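You operate a simulated robot arm through the tools that you are given. There is no shell and no other tool.

Carry out the task below with a simulated robot arm. There is one attempt and no reset: what you move stays moved.

TASK
Put things in order on the top of the desk. At the end: the white lint roller stands where the pink polishing cloth stood; the pink polishing cloth stands where the clear stemmed glass stood; the brown glass jar stands where the white lint roller stood; the clear stemmed glass is on the yellow saucer; whatever was shut is shut again. Leave all else as you found it, and nothing knocked over. Set down upright: stemmed glass.

It is judged by the outcome, as a careful person would: the job done as asked, and still so three seconds after it is handed in. It fails if anything else is knocked over, pushed out of place, dropped, spilled or broken. Flat cloth is picked up by pressing the open fingertips on it (5 to 10 N) and closing them slowly along it; thin cloth reads only 2 to 8 mm in the jaws.

THE ROBOT
A 6-joint arm with a two-finger parallel gripper, fixed in place. Base frame: the origin is at the foot of the arm, x ahead of it, y to its left, z up; the work surface is at about z = 0. Readings come in m, rad, newtons and seconds.
With the tool pointing down near the work surface it reaches from about 0.18 to 0.46 m from the base axis. Its first joint turns from -1.222 to 1.222 rad. Payload 1.9 kg.
Tool frame: the origin (TCP) lies between the finger pads and is the grasp point; the fingertips stand 0.023 m ahead of it; z points along the fingers, y is the line along which they close. Largest opening 0.094 m; finger width 0.038, thickness 0.01; the body of the gripper, 0.054 by 0.096 m, starts 0.039 m behind the TCP.
Orientation is that of the tool frame in the base frame, as [roll, pitch, yaw] about the fixed x, y, z axes, in that order (R = Rz(yaw) Ry(pitch) Rx(roll)). With the fingers straight down and closing along the base's y, the tool's x points along the base's -x, its y along +y and its z along -z.

THE INTERFACE
- The arm moves only by the tool jog_arm. Its argument "increments" is a list of rows, each a list of 3 entries, a list of its own where there are three numbers: the finger opening in m, from 0 to 0.094, then the shift along the tool's x, y, z in m, then the turn, a rotation vector about the tool's x, y, z in rad. In form: [[jaw, [tx, ty, tz], [rx, ry, rz]], ...]. A call has 1 to 20 rows; each row shifts and turns the commanded pose from where the row before left it, along the tool's axes as they then stand. Each row takes 0.2 s and may step no farther than 0.05 m and 0.15 rad from the row before; otherwise, or with a gripper value out of range, the whole call is refused. Where a pose cannot be reached the arm comes as near as it can. A force on the tool above 40 N (or 10 N above the force at the start of the call, whichever is more), or a blocked arm, ends the call early, and 0.2 s more pass. The fingers move at their own pace (about 0.108 m/s each) and stop on an object; they squeeze with about 21 N. The grip force told is the motor's: it shows also when the fingers shut on nothing. Time passes only in rows, and 0.2 s behind the last, so rows that do not move let the fingers close. The reply holds the time, the measured pose of the TCP, the force on the tool along the base axes, the opening and the grip force, in the units named above and with some noise, with the torque about the TCP (base axes, N m) and any sound that the robot's microphone picked up, and new pictures: "show" is both (left out), scene, wrist or none.
- Cameras (640 x 400 px; columns grow to the right, rows downward): "scene" is fixed at [0.0264, 0.2816, 0.4168]; the picture's right is [-0.93, -0.37, 0.00], its down [-0.19, 0.49, -0.85] and it looks along [0.31, -0.79, -0.53] (base axes); focal length 214 px, centre (320, 200). "wrist" rides on the gripper at [0.086, 0.016, -0.074] in the tool frame; the picture's right is [-0.18, 0.98, 0.00], its down [-0.58, -0.11, -0.81] and it looks along [-0.79, -0.15, 0.59] (tool axes); focal length 243 px, centre (320, 200). There is no depth. A picture from a camera that has moved, and an enlarged one, comes with that camera's place and axes in the base frame and with its lens. The place of the scene camera against the robot may be out by one fixed shift of up to 0.025 m in any direction.
- enlarge(camera, box): a new picture of the part [left, top, right, bottom] of that camera's present view, enlarged. It takes no simulated time.
- sign_off(): hands the job in; it is judged then, once.

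Nothing tells you positions but the pictures and the camera data. Unless the task says otherwise, let go and move clear before handing in.

The tools are called after "Emit:" by a JSON object that holds its "op" and its "data". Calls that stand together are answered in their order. jog_arm: Moves the arm, as the interface text tells. Its arguments: {"type":"object","properties":{"increments":{"type":"array"},"show":{"type":"string","enum":["both","scene","wrist","none"]}},"required":["increments"]} The other tools are called the same way: enlarge (camera, box) takes an enlarged picture of a part of a camera's view; sign_off () hands the job in.

At the start:

```text
time: 0.0
tool_pos: [0.2897, 0.0037, 0.34]
ee_rot: [-3.14, 0.002, 3.14]
force: [0.0, -0.1, 0.6]
moment: [0.01, -0.01, 0.03]
finger_gap: 0.0942
finger_force: 0.1
```

scene: 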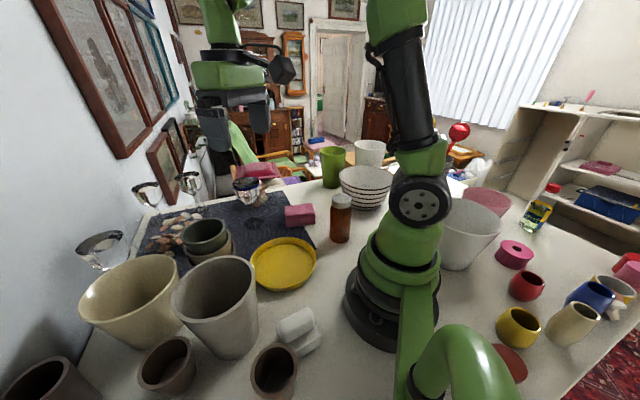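
wrist: 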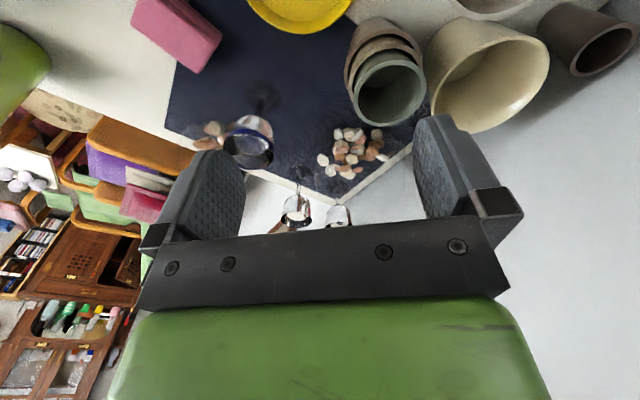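

I see a cluttered desk: a yellow saucer, a brown jar, a pink folded cloth, a white lint roller near the grey cup, and several stemmed glasses near the far edge. I'll look closer before moving.

Emit:
{"op": "enlarge", "data": {"camera": "scene", "box": [80, 140, 240, 280]}}

Emit:
{"op": "enlarge", "data": {"camera": "scene", "box": [220, 160, 420, 290]}}

Emit:
{"op": "enlarge", "data": {"camera": "scene", "box": [120, 270, 340, 400]}}

Emit:
{"op": "enlarge", "data": {"camera": "wrist", "box": [120, 0, 440, 230]}}

Emit:
{"op": "enlarge", "data": {"camera": "scene", "box": [430, 160, 640, 390]}}

```text
2.86 times, centred on (160, 210) of scene
camera zoom: at [0.0264, 0.2816, 0.4168], right [-0.93, -0.37, 0.0], down [-0.19, 0.49, -0.85], along [0.31, -0.79, -0.53], focal length 613 px, centre (777, 171)
```

zoom: 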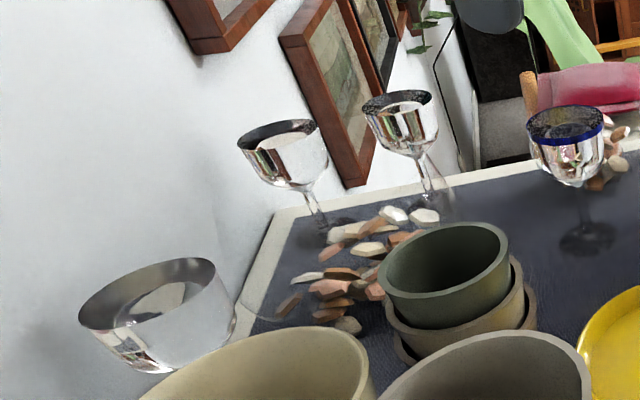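

```text
3.08 times, centred on (320, 225) of scene
camera zoom: at [0.0264, 0.2816, 0.4168], right [-0.93, -0.37, 0.0], down [-0.19, 0.49, -0.85], along [0.31, -0.79, -0.53], focal length 660 px, centre (320, 123)
```

zoom: 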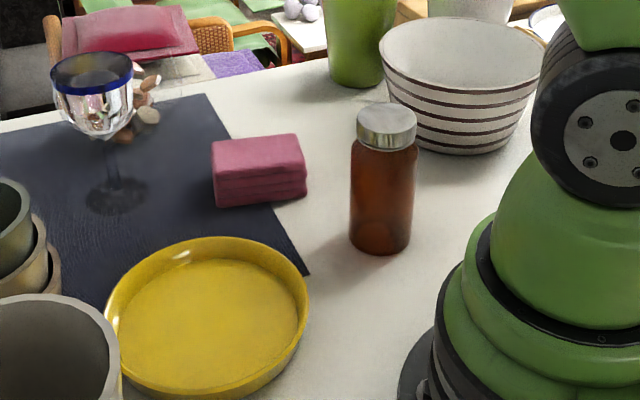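

```text
2.91 times, centred on (230, 335) of scene
camera zoom: at [0.0264, 0.2816, 0.4168], right [-0.93, -0.37, 0.0], down [-0.19, 0.49, -0.85], along [0.31, -0.79, -0.53], focal length 624 px, centre (582, -193)
```

zoom: 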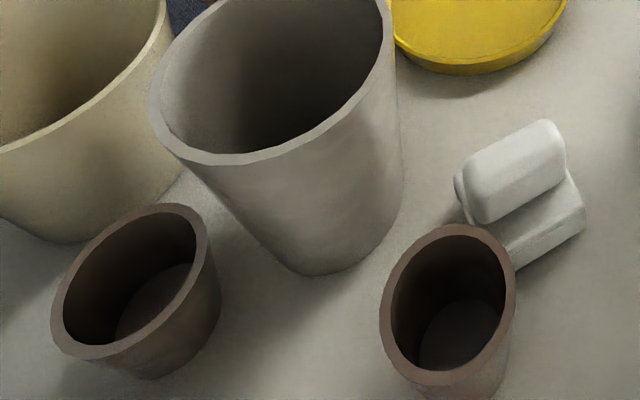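

```text
1.74 times, centred on (280, 115) of wrist
camera zoom: at [0.2039, 0.0198, 0.4153], right [0.18, 0.98, 0.0], down [0.58, -0.11, 0.81], along [0.79, -0.15, -0.59], focal length 422 px, centre (390, 348)
```

zoom: 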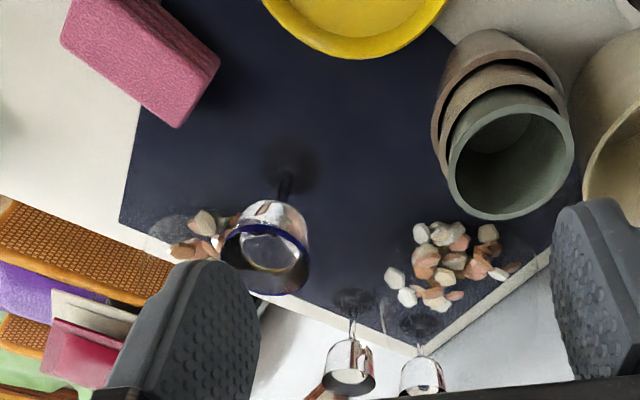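

```text
1.74 times, centred on (535, 275) of scene
camera zoom: at [0.0264, 0.2816, 0.4168], right [-0.93, -0.37, 0.0], down [-0.19, 0.49, -0.85], along [0.31, -0.79, -0.53], focal length 373 px, centre (-54, 70)
```

zoom: 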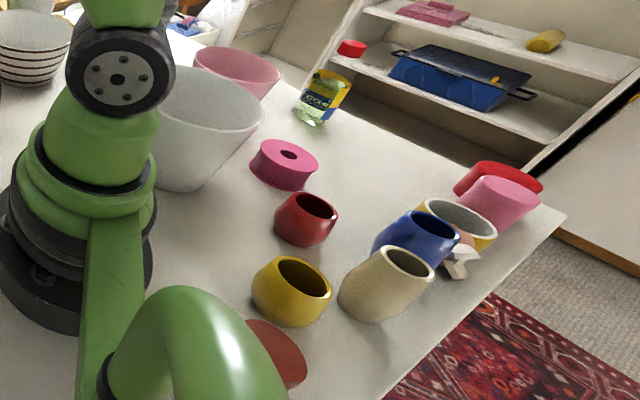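

The reachable stemmed glass (blue-tinted rim) seems to be near (0.42, -0.13), the cloth near (0.29, -0.20), the jar near (0.15, -0.16), the saucer near (0.25, -0.02) and the lint roller near (0.14, 0.12). I'll turn the wrist in place, high up, so its camera can localise things better.

Emit:
{"op": "jog_arm", "data": {"increments": [[0.094, [0, 0, 0], [0, 0, -0.15]], [0.094, [0, 0, 0], [0, 0, -0.15]], [0.094, [0, 0, 0], [0, 0, -0.15]], [0.094, [0, 0, 0], [0, 0, -0.15]], [0.094, [0, 0, 0], [0, 0, -0.15]], [0.094, [0, 0, 0], [0, 0, -0.15]], [0.094, [0, 0, 0], [0, 0, -0.15]], [0.094, [0, 0, 0], [0, 0, -0.15]], [0.094, [0, 0, 0], [0, 0, -0.15]], [0.094, [0, 0, 0], [0, 0, -0.15]]]}}

```text
time: 2.2
tool_pos: [0.2886, 0.0044, 0.3417]
ee_rot: [3.141, 0.001, -1.639]
force: [0.0, 0.3, -0.8]
moment: [-0.01, -0.03, 0.04]
finger_gap: 0.0941
finger_force: 0.2
camera wrist: at [0.268, -0.0815, 0.4159], right [-0.97, 0.25, 0.0], down [0.15, 0.57, 0.81], along [0.2, 0.78, -0.59], focal length 243 px, centre (320, 200)
```

scene: 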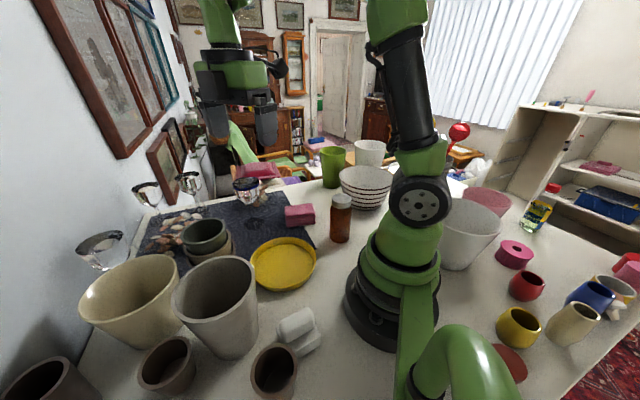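
wrist: 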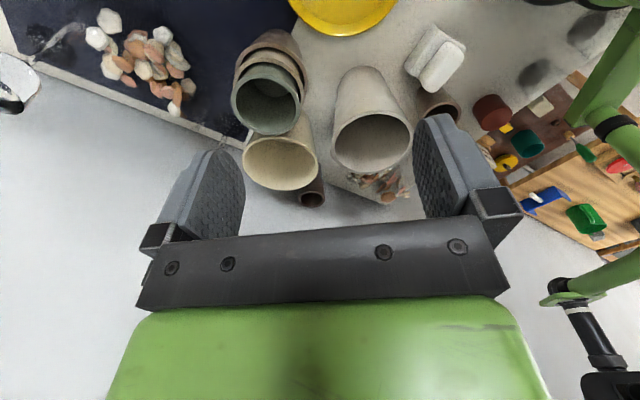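

The lint roller is visible from the new angle at about (0.14, 0.13), next to a brown cup. I'll enlarge the pictures for exact shape and orientation.

Emit:
{"op": "enlarge", "data": {"camera": "wrist", "box": [360, 0, 520, 130]}}

Emit:
{"op": "enlarge", "data": {"camera": "wrist", "box": [220, 0, 480, 220]}}

Emit:
{"op": "enlarge", "data": {"camera": "scene", "box": [240, 290, 340, 370]}}

```text
3.08 times, centred on (440, 65) of wrist
camera zoom: at [0.268, -0.0815, 0.4159], right [-0.97, 0.25, 0.0], down [0.15, 0.57, 0.81], along [0.2, 0.78, -0.59], focal length 746 px, centre (-49, 615)
```

zoom: 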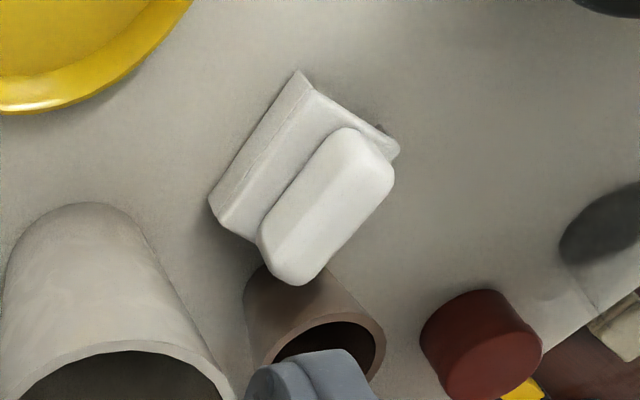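

```text
1.82 times, centred on (350, 110) of wrist
camera zoom: at [0.268, -0.0815, 0.4159], right [-0.97, 0.25, 0.0], down [0.15, 0.57, 0.81], along [0.2, 0.78, -0.59], focal length 441 px, centre (266, 364)
```

zoom: 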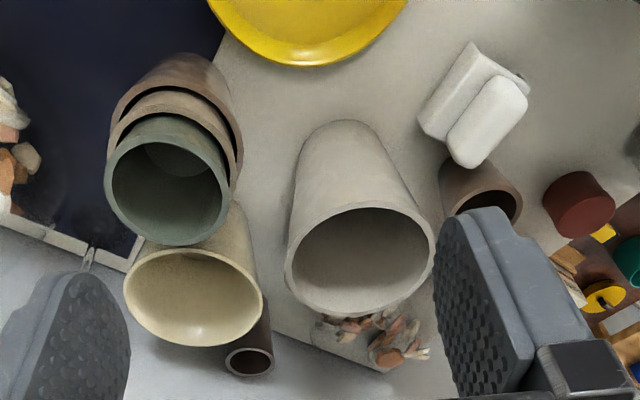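

```text
5.00 times, centred on (290, 330) of scene
camera zoom: at [0.0264, 0.2816, 0.4168], right [-0.93, -0.37, 0.0], down [-0.19, 0.49, -0.85], along [0.31, -0.79, -0.53], focal length 1072 px, centre (470, -450)
```

zoom: 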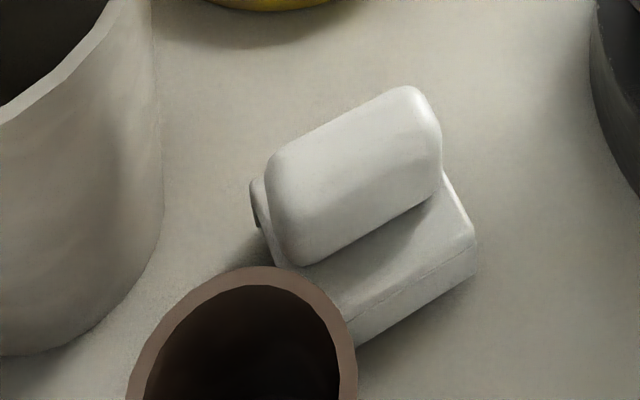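

I estimate the roller at about (0.14, 0.13) with an upper block reaching z≈0.055, and a brown cup very close behind it. I'll bring the camera nearer to measure it.

Emit:
{"op": "jog_arm", "data": {"increments": [[0.094, [-0.02, -0.024, 0.03], [0, 0, 0]], [0.094, [-0.02, -0.024, 0.03], [0, 0, 0]], [0.094, [-0.02, -0.024, 0.03], [0, 0, 0]], [0.094, [0, 0, 0], [0, 0, 0]]]}}

```text
time: 3.2
tool_pos: [0.363, 0.06, 0.2501]
ee_rot: [3.141, 0.001, -1.642]
force: [0.2, -1.0, 0.2]
moment: [0.01, 0.0, 0.02]
finger_gap: 0.094
finger_force: 0.1
camera wrist: at [0.3433, -0.0264, 0.3237], right [-0.97, 0.25, 0.0], down [0.15, 0.57, 0.81], along [0.21, 0.78, -0.59], focal length 243 px, centre (320, 200)
```

scene: 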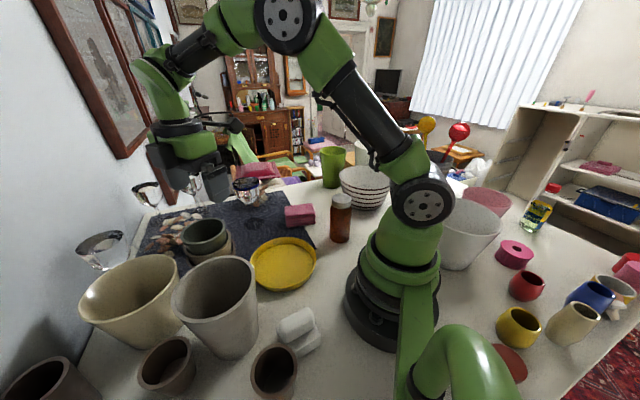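
wrist: 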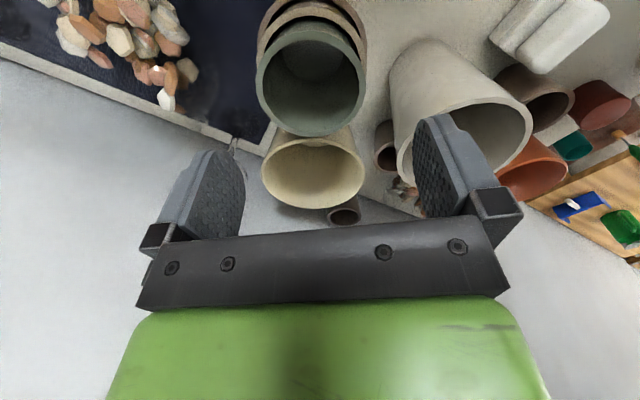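

I stepped the wrong way in x (tool y points to base -x at this yaw). I'll shift back so the camera is behind the roller.

Emit:
{"op": "jog_arm", "data": {"increments": [[0.094, [0, 0.036, 0], [0, 0, 0]], [0.094, [0, 0.036, 0], [0, 0, 0]], [0.094, [0, 0.036, 0], [0, 0, 0]], [0.094, [0, 0.036, 0], [0, 0, 0]], [0.094, [0, 0, 0], [0, 0, 0]]]}}

```text
time: 4.4
tool_pos: [0.2214, 0.0682, 0.2525]
ee_rot: [3.142, 0.0, -1.642]
force: [-0.1, -0.6, -0.7]
moment: [-0.02, 0.01, -0.03]
finger_gap: 0.0943
finger_force: 0.0
camera wrist: at [0.2003, -0.0176, 0.3265], right [-0.97, 0.25, 0.0], down [0.15, 0.57, 0.81], along [0.21, 0.78, -0.59], focal length 243 px, centre (320, 200)
```

scene: 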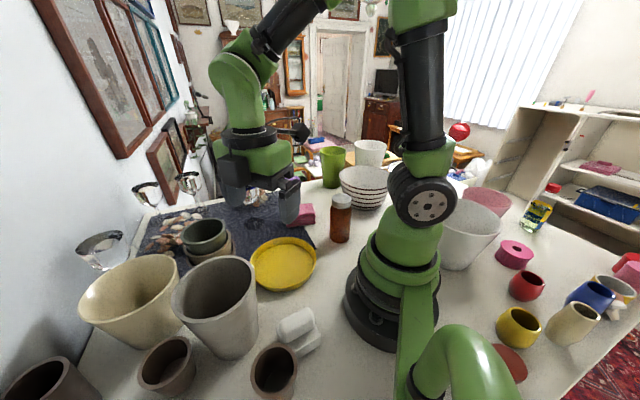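
wrist: 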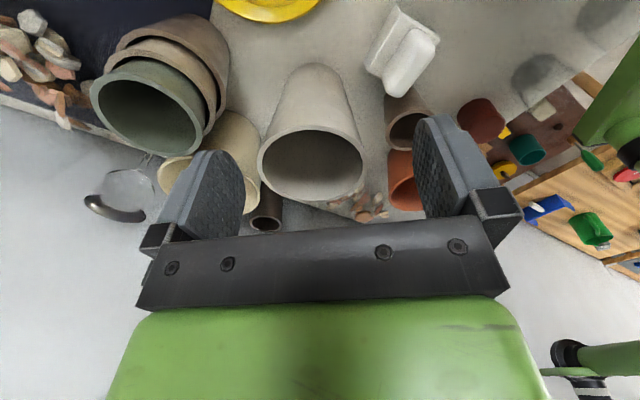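

Emit:
{"op": "enlarge", "data": {"camera": "wrist", "box": [330, 0, 480, 120]}}

Emit:
{"op": "enlarge", "data": {"camera": "wrist", "box": [80, 0, 330, 200]}}

```text
3.33 times, centred on (405, 60) of wrist
camera zoom: at [0.2003, -0.0176, 0.3265], right [-0.97, 0.25, 0.0], down [0.15, 0.57, 0.81], along [0.21, 0.78, -0.59], focal length 809 px, centre (37, 667)
```

zoom: 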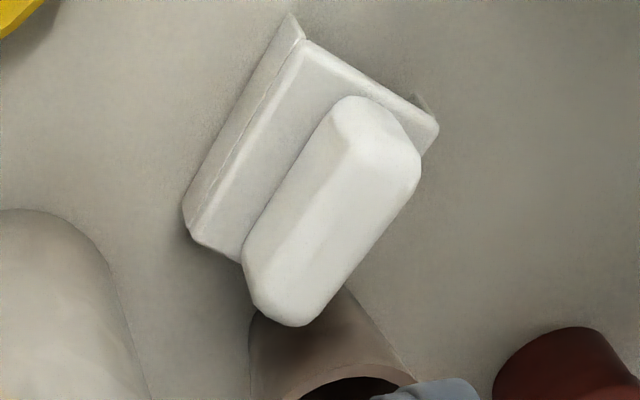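

```text
2.00 times, centred on (205, 100) of wrist
camera zoom: at [0.2003, -0.0176, 0.3265], right [-0.97, 0.25, 0.0], down [0.15, 0.57, 0.81], along [0.21, 0.78, -0.59], focal length 485 px, centre (550, 400)
```

zoom: 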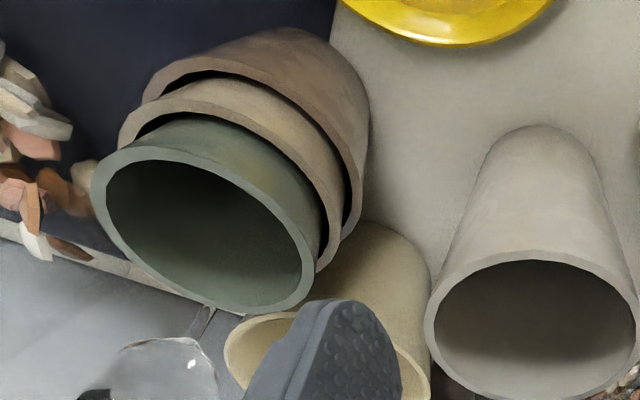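

The roller has a base block about 0.065 x 0.055 x 0.026 m centred near (0.143, 0.129), with a narrower handle on top up to z≈0.05. Next I'll look at the glass, cloth and jar side with the wrist camera.

Emit:
{"op": "jog_arm", "data": {"increments": [[0.094, [0, 0, -0.035], [0, 0, 0]], [0.094, [0, 0, -0.035], [0, 0, 0]], [0.094, [0, 0, 0], [0, 0, 0.15]], [0.094, [0, 0, 0], [0, 0, 0.15]], [0.094, [0, 0, 0], [0, 0, 0.15]], [0.094, [0, 0, 0], [0, 0, 0.15]], [0.094, [0, 0, 0], [0, 0, 0.15]], [0.094, [0, 0, 0], [0, 0, 0.15]], [0.094, [0, 0, 0], [0, 0, 0.15]], [0.094, [0, 0, 0], [0, 0, 0.15]], [0.094, [0, 0, 0], [0, 0, 0.15]], [0.094, [0, 0, 0], [0, 0, 0.15]], [0.094, [-0.016, -0.041, 0.02], [0, 0, 0]], [0.094, [-0.016, -0.041, 0.02], [0, 0, 0]], [0.094, [-0.016, -0.041, 0.02], [0, 0, 0]], [0.094, [-0.016, -0.041, 0.02], [0, 0, 0]], [0.094, [0, 0, 0], [0, 0, 0]]]}}

```text
time: 8.0
tool_pos: [0.283, -0.0967, 0.2422]
ee_rot: [3.141, -0.001, -3.142]
force: [-0.5, -0.5, -0.3]
moment: [-0.04, -0.03, 0.0]
finger_gap: 0.0941
finger_force: 0.1
camera wrist: at [0.1979, -0.0804, 0.3161], right [0.18, 0.98, 0.0], down [0.58, -0.11, 0.81], along [0.79, -0.15, -0.59], focal length 243 px, centre (320, 200)
```

scene: 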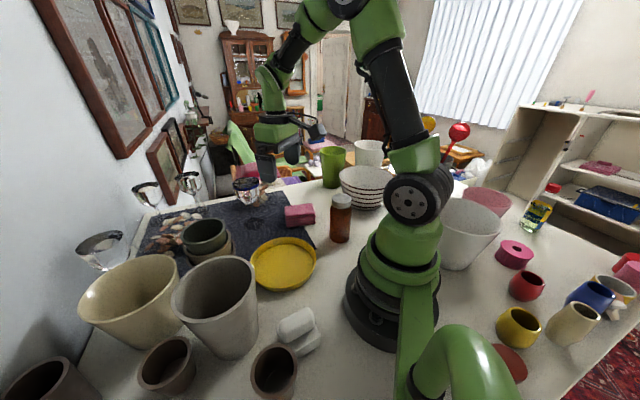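
wrist: 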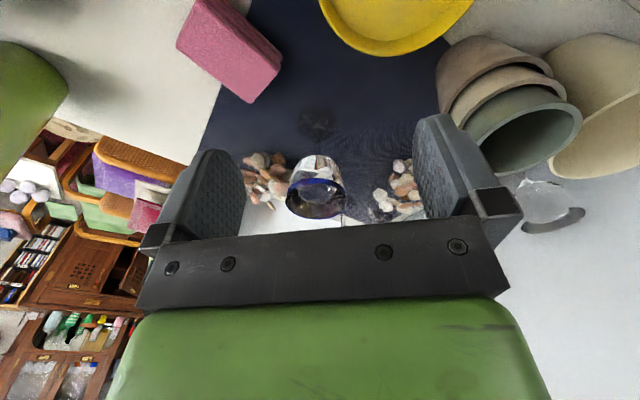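

Emit:
{"op": "enlarge", "data": {"camera": "wrist", "box": [240, 80, 420, 230]}}

Emit:
{"op": "enlarge", "data": {"camera": "wrist", "box": [150, 0, 480, 120]}}

Emit:
{"op": "enlarge", "data": {"camera": "scene", "box": [210, 160, 370, 300]}}

```text
2.67 times, centred on (330, 155) of wrist
camera zoom: at [0.1979, -0.0804, 0.3161], right [0.18, 0.98, 0.0], down [0.58, -0.11, 0.81], along [0.79, -0.15, -0.59], focal length 647 px, centre (293, 320)
```

zoom: 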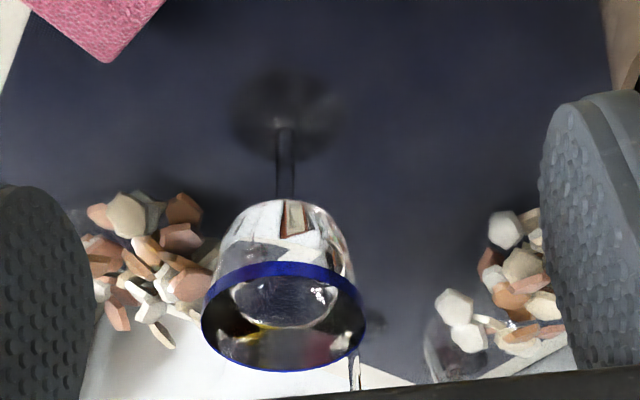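

```text
1.94 times, centred on (315, 60) of wrist
camera zoom: at [0.1979, -0.0804, 0.3161], right [0.18, 0.98, 0.0], down [0.58, -0.11, 0.81], along [0.79, -0.15, -0.59], focal length 470 px, centre (330, 472)
```

zoom: 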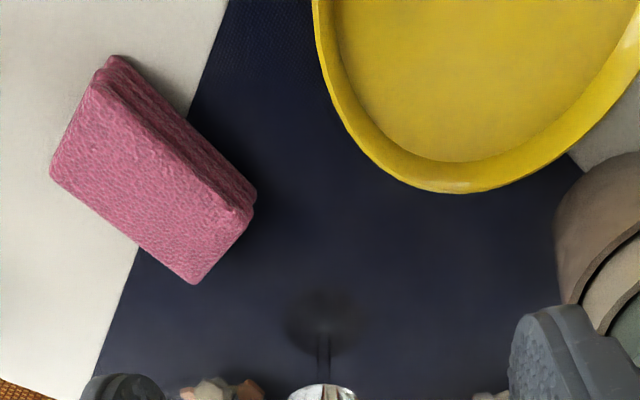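

```text
2.86 times, centred on (290, 230) of scene
camera zoom: at [0.0264, 0.2816, 0.4168], right [-0.93, -0.37, 0.0], down [-0.19, 0.49, -0.85], along [0.31, -0.79, -0.53], focal length 613 px, centre (406, 114)
```

zoom: 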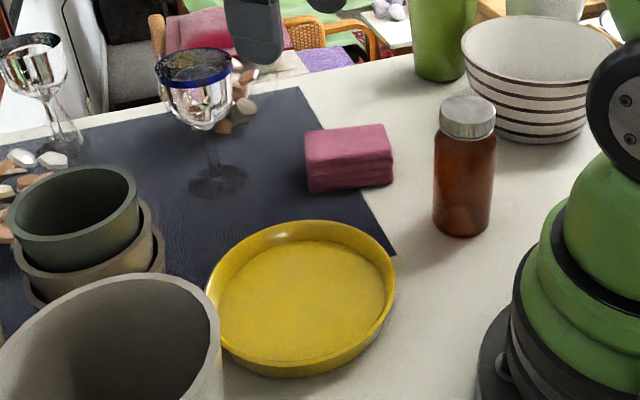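

The glass foot is at about (0.423, -0.126), its rim at z≈0.145 and 0.071 m wide. The saucer is centred near (0.25, -0.016), and the cloth is a folded block centred near (0.299, -0.201). I'll move above the glass with the jaws open.

Emit:
{"op": "jog_arm", "data": {"increments": [[0.094, [-0.035, -0.0073, 0], [0, 0, 0]], [0.094, [-0.035, -0.0073, 0], [0, 0, 0]], [0.094, [-0.035, -0.0073, 0], [0, 0, 0]], [0.094, [-0.035, -0.0073, 0], [0, 0, 0]], [0.094, [0, 0, 0], [0, 0, 0]]]}}

```text
time: 9.2
tool_pos: [0.4222, -0.1226, 0.2399]
ee_rot: [-3.142, 0.002, -3.141]
force: [-0.9, 0.8, 0.6]
moment: [-0.01, 0.02, 0.01]
finger_gap: 0.0939
finger_force: 0.0
camera wrist: at [0.338, -0.1072, 0.3148], right [0.18, 0.98, 0.0], down [0.58, -0.11, 0.81], along [0.79, -0.15, -0.59], focal length 243 px, centre (320, 200)
```

scene: 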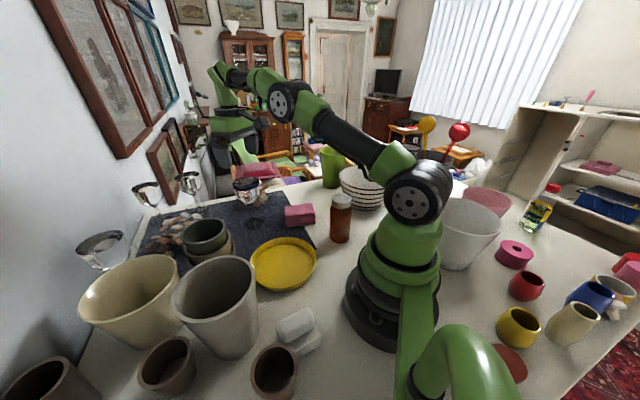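
wrist: 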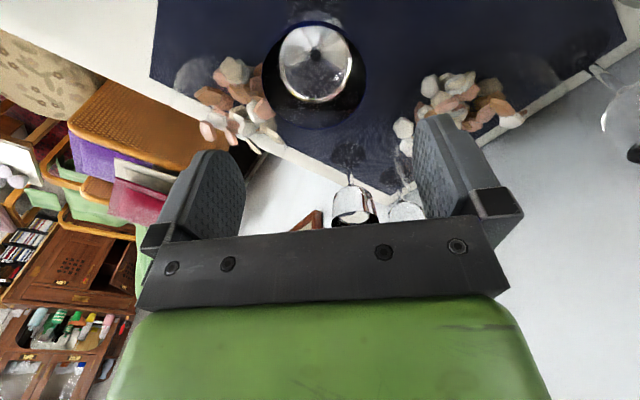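

Looking straight down, the glass centre is at about (0.42, -0.126), nearly between the fingers. I'll adjust slightly and lower around the bowl.

Emit:
{"op": "jog_arm", "data": {"increments": [[0.094, [0.002, -0.0035, 0.03], [0, 0, 0]], [0.094, [0, 0, 0.03], [0, 0, 0]], [0.094, [0, 0, 0.03], [0, 0, 0]], [0.094, [0, 0, 0.026], [0, 0, 0]], [0.094, [0, 0, 0], [0, 0, 0]]]}}

```text
time: 10.4
tool_pos: [0.4242, -0.1289, 0.125]
ee_rot: [-3.14, 0.0, 3.141]
force: [-0.4, -0.7, 0.2]
moment: [0.01, 0.01, -0.01]
finger_gap: 0.0938
finger_force: 0.1
camera wrist: at [0.3387, -0.1123, 0.1995], right [0.18, 0.98, 0.0], down [0.58, -0.11, 0.81], along [0.79, -0.15, -0.59], focal length 243 px, centre (320, 200)
```

scene: 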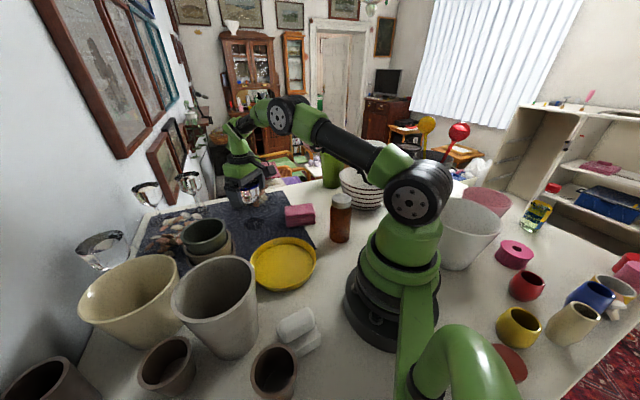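
wrist: 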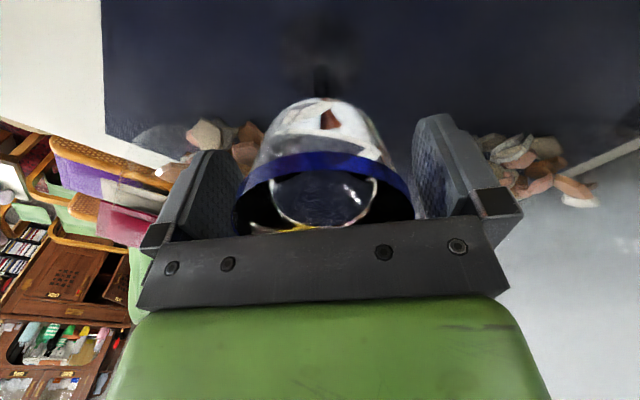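

The bowl sits between the fingers. I'll close gradually and check the grip.

Emit:
{"op": "jog_arm", "data": {"increments": [[0.084, [0, 0, 0], [0, 0, 0]], [0.079, [0, 0, 0], [0, 0, 0]], [0.075, [0, 0, 0], [0, 0, 0]], [0.072, [0, 0, 0], [0, 0, 0]], [0.069, [0, 0, 0], [0, 0, 0]], [0.066, [0, 0, 0], [0, 0, 0]], [0.06, [0, 0, 0], [0, 0, 0]], [0.06, [0, 0, 0], [0, 0, 0]]]}}

```text
time: 12.2
tool_pos: [0.4238, -0.1278, 0.126]
ee_rot: [-3.141, 0.0, -3.141]
force: [0.3, 0.3, 0.2]
moment: [0.0, -0.04, 0.01]
finger_gap: 0.0704
finger_force: 21.1
camera wrist: at [0.3387, -0.1123, 0.1999], right [0.18, 0.98, 0.0], down [0.58, -0.11, 0.81], along [0.79, -0.15, -0.59], focal length 243 px, centre (320, 200)
```

scene: 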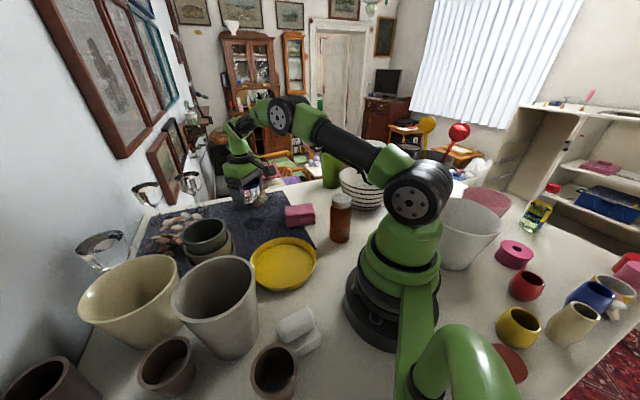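
wrist: 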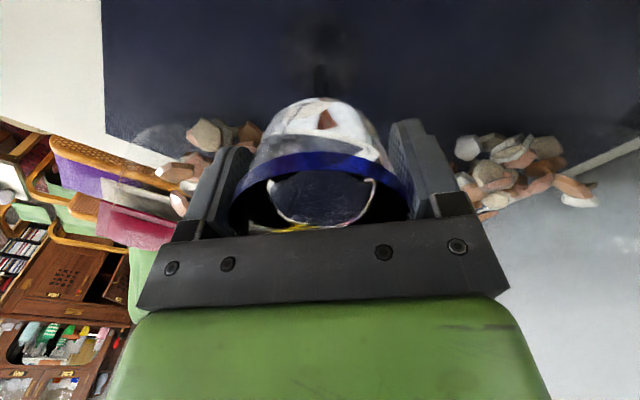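

The glass is gripped at 0.070 m with 21 N. I'll lift slowly and check that it comes with the fingers.

Emit:
{"op": "jog_arm", "data": {"increments": [[0.06, [0, 0, -0.005], [0, 0, 0]], [0.06, [0, 0, -0.01], [0, 0, 0]], [0.06, [0, 0, -0.015], [0, 0, 0]], [0.06, [0, 0, -0.02], [0, 0, 0]], [0.06, [0, 0, -0.02], [0, 0, 0]], [0.06, [0, 0, 0], [0, 0, 0]]]}}

```text
time: 13.6
tool_pos: [0.4228, -0.1263, 0.1954]
ee_rot: [-3.139, 0.0, 3.142]
force: [0.1, -0.1, -2.0]
moment: [-0.01, -0.02, 0.0]
finger_gap: 0.0702
finger_force: 20.9
camera wrist: at [0.3385, -0.1118, 0.2689], right [0.18, 0.98, 0.0], down [0.58, -0.11, 0.81], along [0.79, -0.15, -0.59], focal length 243 px, centre (320, 200)
```

scene: 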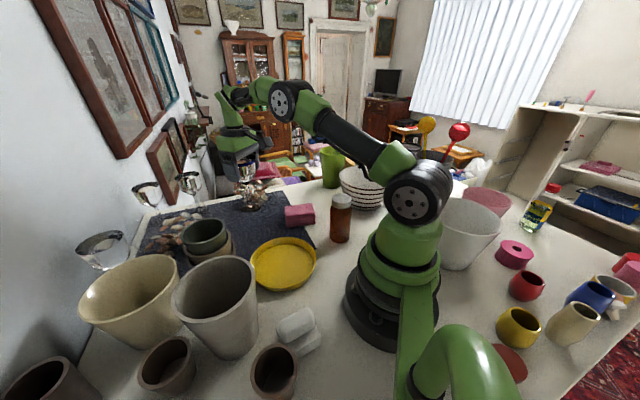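
wrist: 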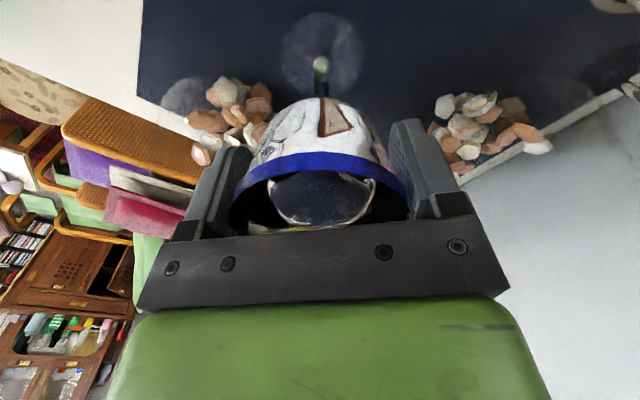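

The glass rose with the gripper (about 2 N of weight). Now I'll carry it level to above the saucer centre.

Emit:
{"op": "jog_arm", "data": {"increments": [[0.06, [0.012, 0.008, 0], [0, 0, 0]], [0.06, [0.021, 0.0138, 0], [0, 0, 0]], [0.06, [0.021, 0.0138, 0], [0, 0, 0]], [0.06, [0.021, 0.0138, 0], [0, 0, 0]], [0.06, [0.021, 0.0138, 0], [0, 0, 0]], [0.06, [0.021, 0.0138, 0], [0, 0, 0]], [0.06, [0.021, 0.0138, 0], [0, 0, 0]], [0.06, [0.021, 0.0138, 0], [0, 0, 0]], [0.06, [0.01, 0.0057, 0], [0, 0, 0]], [0.06, [0, 0, 0], [0, 0, 0]]]}}

```text
time: 15.8
tool_pos: [0.2563, -0.016, 0.1953]
ee_rot: [3.141, -0.001, 3.141]
force: [0.2, -0.4, -0.8]
moment: [-0.02, -0.02, -0.02]
finger_gap: 0.0705
finger_force: 20.8
camera wrist: at [0.17, -0.0008, 0.2693], right [0.18, 0.98, 0.0], down [0.58, -0.11, 0.81], along [0.79, -0.15, -0.59], focal length 243 px, centre (320, 200)
```

scene: 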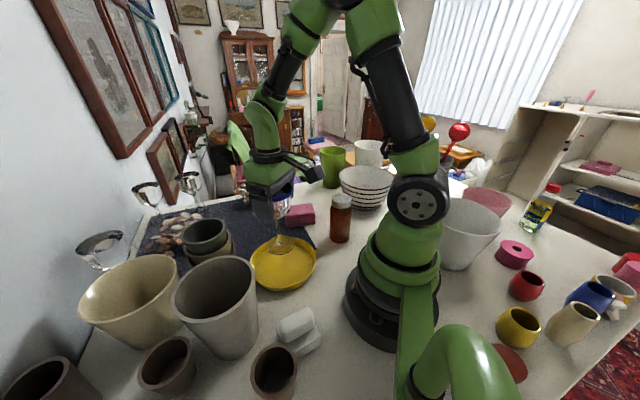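
wrist: 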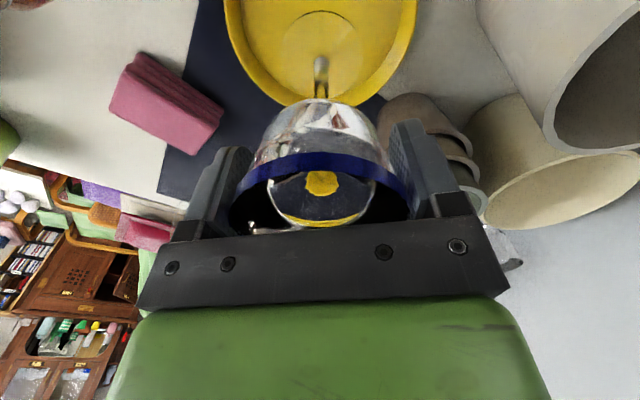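

The glass hangs above the saucer; I'll check the alignment in enlarged views before lowering.

Emit:
{"op": "enlarge", "data": {"camera": "scene", "box": [220, 180, 340, 300]}}

Emit:
{"op": "enlarge", "data": {"camera": "wrist", "box": [200, 0, 440, 150]}}

```text
3.33 times, centred on (280, 240) of scene
camera zoom: at [0.0264, 0.2816, 0.4168], right [-0.93, -0.37, 0.0], down [-0.19, 0.49, -0.85], along [0.31, -0.79, -0.53], focal length 715 px, centre (453, 67)
```

zoom: 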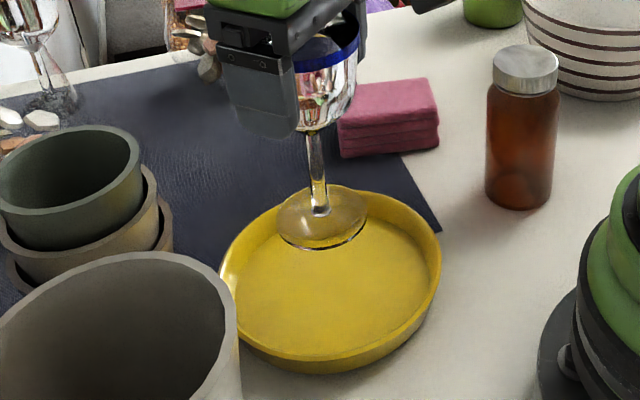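

```text
2.67 times, centred on (320, 75) of wrist
camera zoom: at [0.17, -0.0008, 0.2693], right [0.18, 0.98, 0.0], down [0.58, -0.11, 0.81], along [0.79, -0.15, -0.59], focal length 647 px, centre (320, 533)
```

zoom: 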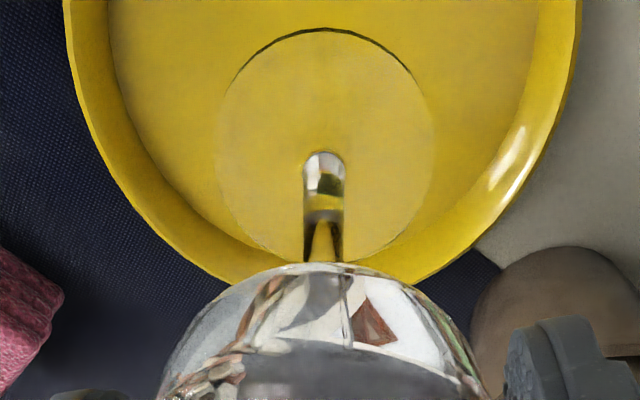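

The foot sits over the saucer centre within about 5 mm. I'll lower it, then feel for contact in small steps.

Emit:
{"op": "jog_arm", "data": {"increments": [[0.06, [0, 0, 0.015], [0, 0, 0]], [0.06, [0, 0, 0.015], [0, 0, 0]], [0.06, [0, 0, 0.015], [0, 0, 0]], [0.06, [0, 0, 0.008], [0, 0, 0]], [0.06, [0, 0, 0.002], [0, 0, 0]], [0.06, [0, 0, 0], [0, 0, 0]]]}}

Emit:
{"op": "enlarge", "data": {"camera": "scene", "box": [220, 180, 340, 300]}}

```text
time: 17.2
tool_pos: [0.2548, -0.0162, 0.1396]
ee_rot: [-3.142, -0.001, -3.141]
force: [0.8, 1.4, -2.2]
moment: [-0.01, 0.03, -0.01]
finger_gap: 0.0705
finger_force: 21.1
camera wrist: at [0.1696, -0.0014, 0.2143], right [0.18, 0.98, 0.0], down [0.58, -0.11, 0.81], along [0.79, -0.15, -0.59], focal length 243 px, centre (320, 200)
```

scene: 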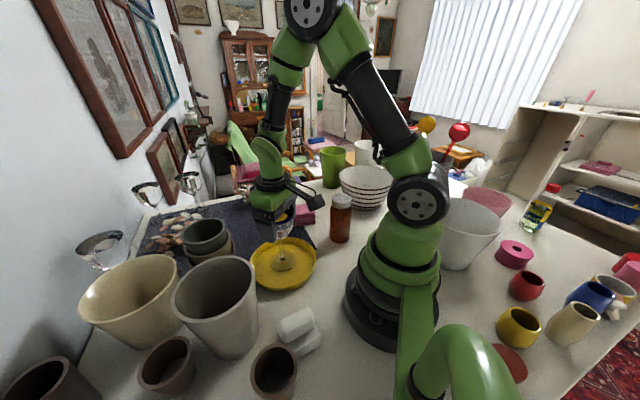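
wrist: 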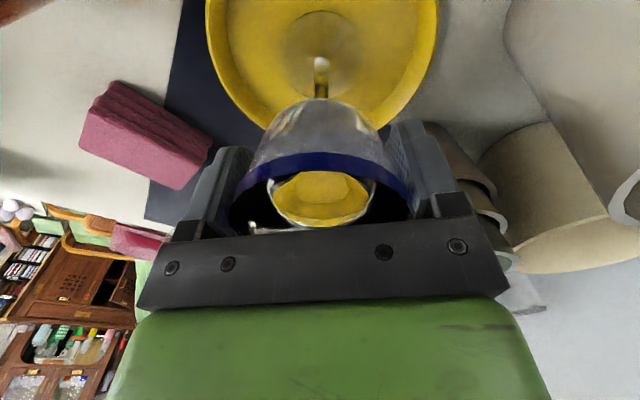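

```text
3.33 times, centred on (280, 240) of scene
camera zoom: at [0.0264, 0.2816, 0.4168], right [-0.93, -0.37, 0.0], down [-0.19, 0.49, -0.85], along [0.31, -0.79, -0.53], focal length 715 px, centre (453, 67)
```

zoom: 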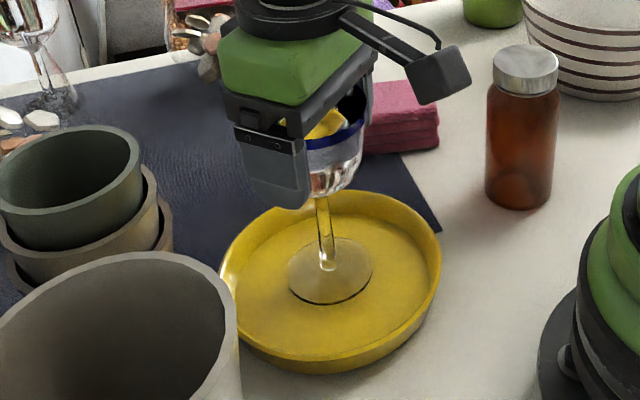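

The foot is just above the saucer floor and well centred. I'll feel down in 2 mm steps.

Emit:
{"op": "jog_arm", "data": {"increments": [[0.06, [0, 0, 0.002], [0, 0, 0]], [0.06, [0, 0, 0.002], [0, 0, 0]], [0.06, [0, 0, 0], [0, 0, 0]]], "show": "none"}}

```text
time: 18.0
tool_pos: [0.2551, -0.0169, 0.136]
ee_rot: [3.141, 0.0, -3.14]
force: [0.9, -0.2, -0.9]
moment: [-0.05, -0.03, -0.01]
finger_gap: 0.0704
finger_force: 21.3
```

Emit:
{"op": "jog_arm", "data": {"increments": [[0.06, [0, 0, 0.002], [0, 0, 0]], [0.06, [0, 0, 0], [0, 0, 0]]], "show": "none"}}

```text
time: 18.6
tool_pos: [0.2558, -0.0172, 0.1339]
ee_rot: [3.14, 0.001, -3.141]
force: [0.2, -0.1, -2.4]
moment: [-0.02, 0.04, -0.02]
finger_gap: 0.0702
finger_force: 21.3
```

Emit:
{"op": "jog_arm", "data": {"increments": [[0.06, [0, 0, 0.002], [0, 0, 0]], [0.06, [0, 0, 0], [0, 0, 0]]], "show": "none"}}

```text
time: 19.2
tool_pos: [0.254, -0.017, 0.1322]
ee_rot: [-3.141, 0.0, -3.141]
force: [0.6, 0.3, -2.4]
moment: [0.0, 0.0, -0.02]
finger_gap: 0.0705
finger_force: 21.1
```

Emit:
{"op": "jog_arm", "data": {"increments": [[0.06, [0, 0, 0.0015], [0, 0, 0]], [0.06, [0, 0, 0], [0, 0, 0]]], "show": "none"}}

Emit:
{"op": "enlarge", "data": {"camera": "scene", "box": [240, 220, 320, 290]}}

```text
time: 19.8
tool_pos: [0.255, -0.0174, 0.1301]
ee_rot: [3.141, 0.0, 3.141]
force: [1.7, 3.7, 12.8]
moment: [-0.05, -0.19, 0.06]
finger_gap: 0.0705
finger_force: 20.8
```

```text
5.71 times, centred on (280, 255) of scene
camera zoom: at [0.0264, 0.2816, 0.4168], right [-0.93, -0.37, 0.0], down [-0.19, 0.49, -0.85], along [0.31, -0.79, -0.53], focal length 1226 px, centre (549, -114)
```

zoom: 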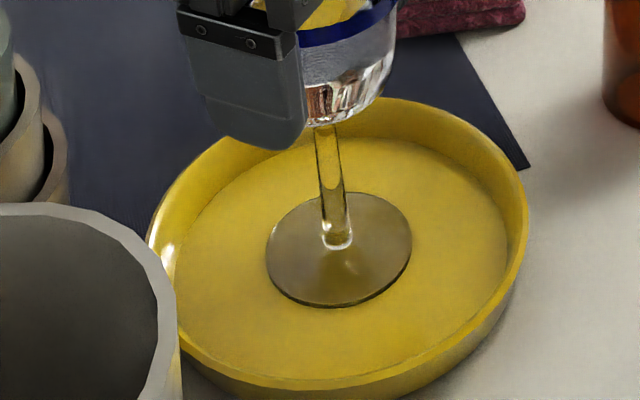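

Contact was felt (12.8 N), so the foot is on the saucer floor. I'll ease up slightly and open slowly.

Emit:
{"op": "jog_arm", "data": {"increments": [[0.06, [0, 0, -0.001], [0, 0, 0]], [0.068, [0, 0, 0], [0, 0, 0]], [0.0715, [0, 0, 0], [0, 0, 0]], [0.074, [0, 0, 0], [0, 0, 0]], [0.078, [0, 0, 0], [0, 0, 0]], [0.086, [0, 0, 0], [0, 0, 0]], [0.094, [0, 0, 0], [0, 0, 0]], [0.094, [0, 0, 0], [0, 0, 0]]]}}

```text
time: 21.6
tool_pos: [0.2549, -0.0179, 0.1316]
ee_rot: [3.141, 0.0, -3.142]
force: [0.1, 0.2, -0.2]
moment: [-0.04, 0.02, -0.04]
finger_gap: 0.0941
finger_force: 0.1
camera wrist: at [0.1696, -0.0015, 0.2055], right [0.18, 0.98, 0.0], down [0.58, -0.11, 0.81], along [0.79, -0.15, -0.59], focal length 243 px, centre (320, 200)
```

scene: 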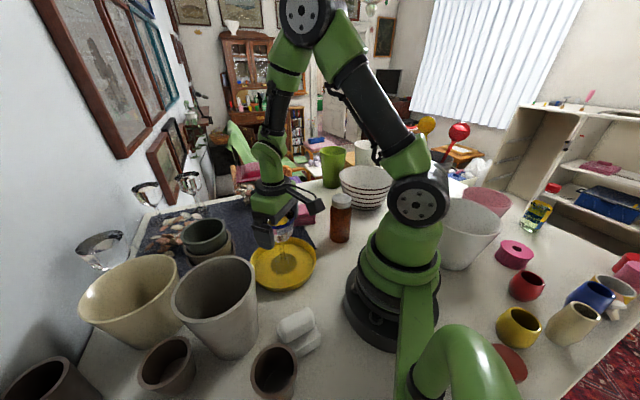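
wrist: 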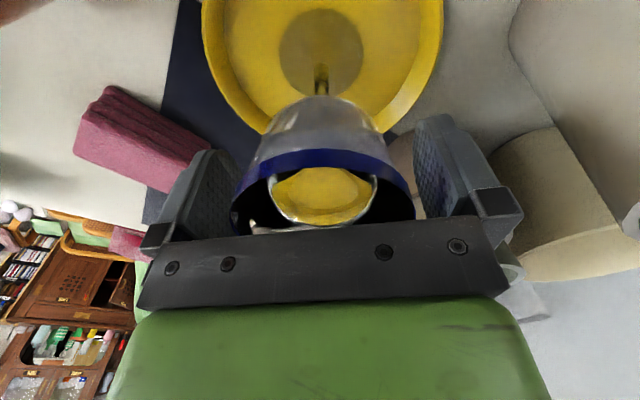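

The glass stands released on the saucer. I'll rise clear, turn to line up with the cloth, and look at it.

Emit:
{"op": "jog_arm", "data": {"increments": [[0.094, [0, 0, -0.028], [0, 0, 0]], [0.094, [0, 0, -0.028], [0, 0, 0]], [0.094, [0, 0, -0.028], [0, 0, 0]], [0.094, [0, 0, -0.028], [0, 0, 0]], [0.094, [0, 0, 0], [0, 0, -0.122]], [0.094, [0, 0, 0], [0, 0, -0.122]], [0.094, [0, 0, 0], [0, 0, -0.122]], [0.094, [0, 0, 0], [0, 0, -0.122]], [0.094, [0, 0, 0], [0, 0, -0.122]], [0.094, [0.0238, -0.035, 0], [0, 0, 0]], [0.094, [0.0238, -0.035, 0], [0, 0, 0]], [0.094, [0.0238, -0.035, 0], [0, 0, 0]], [0.094, [0.0238, -0.035, 0], [0, 0, 0]], [0.094, [0.0238, -0.035, 0], [0, 0, 0]], [0.094, [0, 0, 0], [0, 0, 0]]]}}

```text
time: 24.8
tool_pos: [0.2577, -0.2286, 0.2445]
ee_rot: [3.141, 0.0, -2.532]
force: [-0.6, -0.3, -0.1]
moment: [0.0, 0.01, -0.01]
finger_gap: 0.094
finger_force: 0.1
camera wrist: at [0.1787, -0.2644, 0.3189], right [-0.41, 0.91, 0.0], down [0.54, 0.24, 0.81], along [0.73, 0.33, -0.59], focal length 243 px, centre (320, 200)
```

scene: 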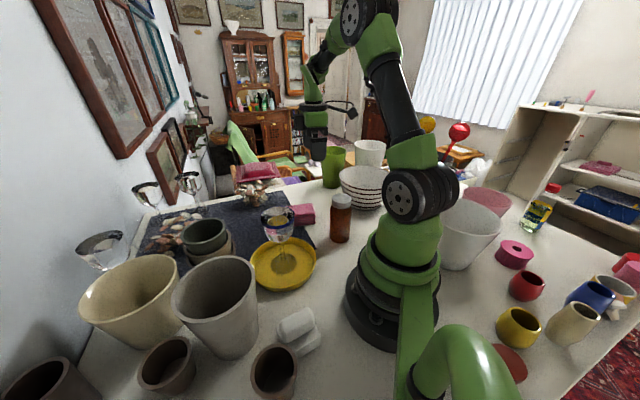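
wrist: 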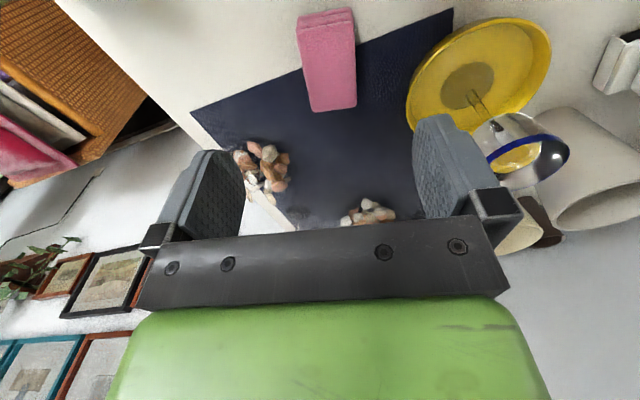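

Emit:
{"op": "enlarge", "data": {"camera": "wrist", "box": [240, 0, 420, 130]}}

Emit:
{"op": "enlarge", "data": {"camera": "scene", "box": [230, 170, 370, 290]}}

```text
3.08 times, centred on (330, 65) of wrist
camera zoom: at [0.1787, -0.2644, 0.3189], right [-0.41, 0.91, 0.0], down [0.54, 0.24, 0.81], along [0.73, 0.33, -0.59], focal length 746 px, centre (289, 615)
```

zoom: 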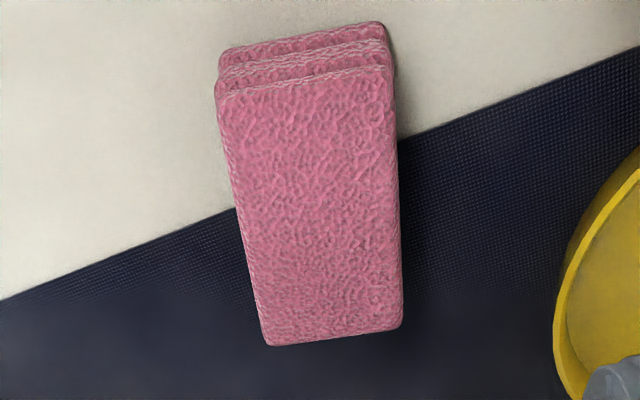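

```text
3.33 times, centred on (300, 230) of scene
camera zoom: at [0.0264, 0.2816, 0.4168], right [-0.93, -0.37, 0.0], down [-0.19, 0.49, -0.85], along [0.31, -0.79, -0.53], focal length 715 px, centre (387, 100)
```

zoom: 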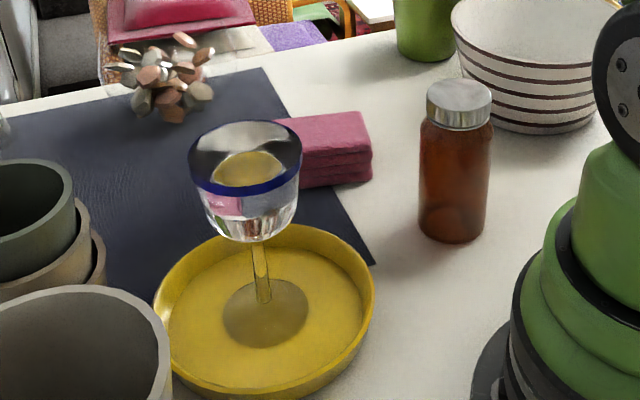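

The cloth is a three-layer folded block, 0.093 x 0.057 x 0.035 m, centred at about (0.299, -0.197) with its long axis at about 33.5°. I'll centre over it and descend partway.

Emit:
{"op": "jog_arm", "data": {"increments": [[0.094, [-0.026, 0.0012, 0], [0, 0, 0.026]], [0.094, [-0.026, 0.0012, 0], [0, 0, 0]], [0.094, [0, 0, 0.035], [0, 0, 0]], [0.094, [0, 0, 0.035], [0, 0, 0]], [0.094, [0, 0, 0.035], [0, 0, 0]], [0.094, [0, 0, 0.035], [0, 0, 0]], [0.094, [0, 0, 0.03], [0, 0, 0]], [0.094, [0, 0, 0], [0, 0, 0]]]}}

```text
time: 26.6
tool_pos: [0.299, -0.1975, 0.0726]
ee_rot: [-3.14, 0.0, -2.56]
force: [0.5, 0.3, -0.1]
moment: [0.02, 0.04, 0.02]
finger_gap: 0.0937
finger_force: 0.0
camera wrist: at [0.2188, -0.232, 0.146], right [-0.39, 0.92, 0.0], down [0.54, 0.23, 0.81], along [0.74, 0.31, -0.59], focal length 243 px, centre (320, 200)
```

scene: 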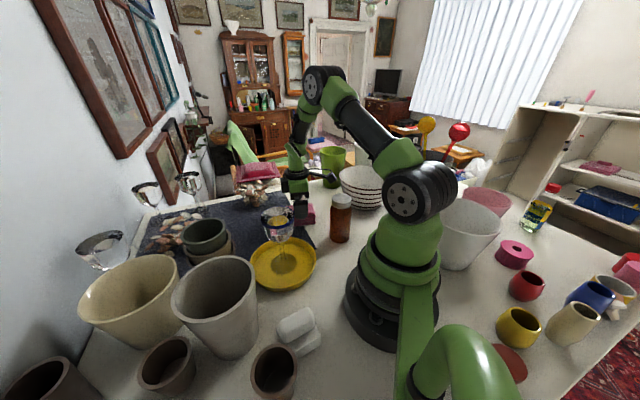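
wrist: 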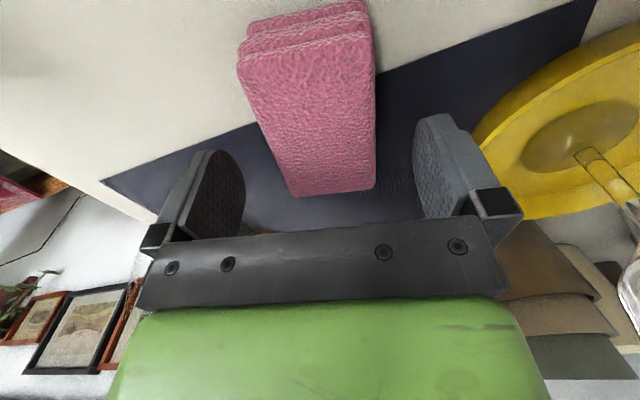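

The cloth is centred between the fingers. I'll shift 5 mm forward along its length and lower the fingertips to just above the desk.

Emit:
{"op": "jog_arm", "data": {"increments": [[0.094, [-0.005, 0, 0.015], [0, 0, -0.01]], [0.094, [0, 0, 0.015], [0, 0, 0]], [0.094, [0, 0, 0.012], [0, 0, 0]], [0.094, [0, 0, 0], [0, 0, 0]]]}}

```text
time: 27.6
tool_pos: [0.3025, -0.195, 0.0301]
ee_rot: [3.141, 0.0, -2.549]
force: [0.0, 0.1, -0.9]
moment: [0.01, 0.0, 0.01]
finger_gap: 0.094
finger_force: 0.1
camera wrist: at [0.2232, -0.23, 0.1048], right [-0.4, 0.92, 0.0], down [0.54, 0.23, 0.81], along [0.74, 0.32, -0.59], focal length 243 px, centre (320, 200)
```

scene: 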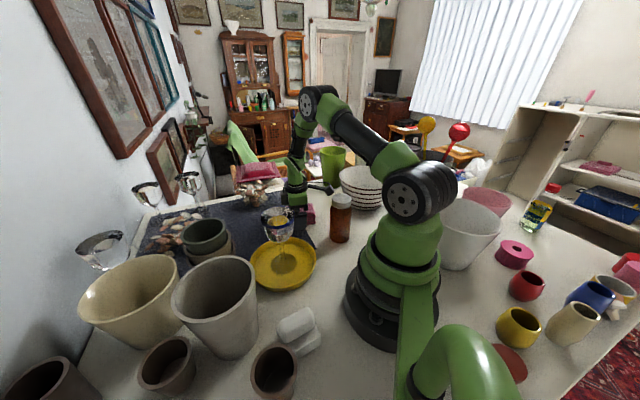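
wrist: 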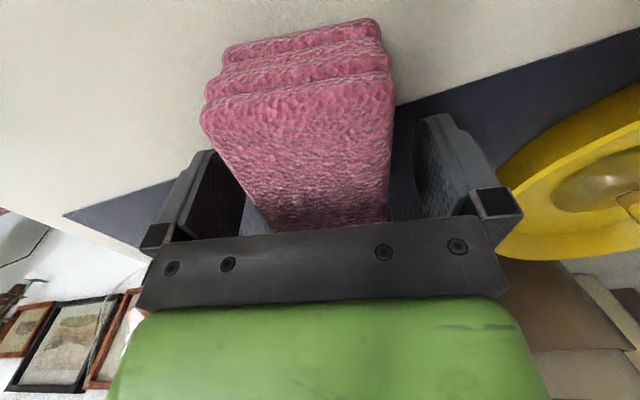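

The cloth lies between the fingers with the tips near the desk. I'll close slowly onto its sides.

Emit:
{"op": "jog_arm", "data": {"increments": [[0.08, [0, 0, 0], [0, 0, 0]], [0.07, [0, 0, 0], [0, 0, 0]], [0.064, [0, 0, 0], [0, 0, 0]], [0.06, [0, 0, 0], [0, 0, 0]], [0.056, [0, 0, 0], [0, 0, 0]], [0.052, [0, 0, 0], [0, 0, 0]], [0.045, [0, 0, 0], [0, 0, 0]], [0.045, [0, 0, 0], [0, 0, 0]]], "show": "wrist"}}

```text
time: 29.4
tool_pos: [0.3034, -0.1932, 0.0308]
ee_rot: [-3.141, -0.001, -2.55]
force: [0.6, -0.9, 0.3]
moment: [-0.02, -0.02, -0.01]
finger_gap: 0.0596
finger_force: 20.8
camera wrist: at [0.2232, -0.23, 0.105], right [-0.4, 0.92, 0.0], down [0.54, 0.24, 0.81], along [0.74, 0.32, -0.59], focal length 243 px, centre (320, 200)
```

wrist: 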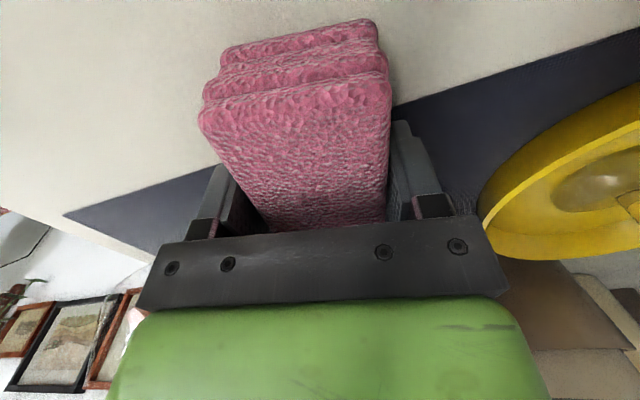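

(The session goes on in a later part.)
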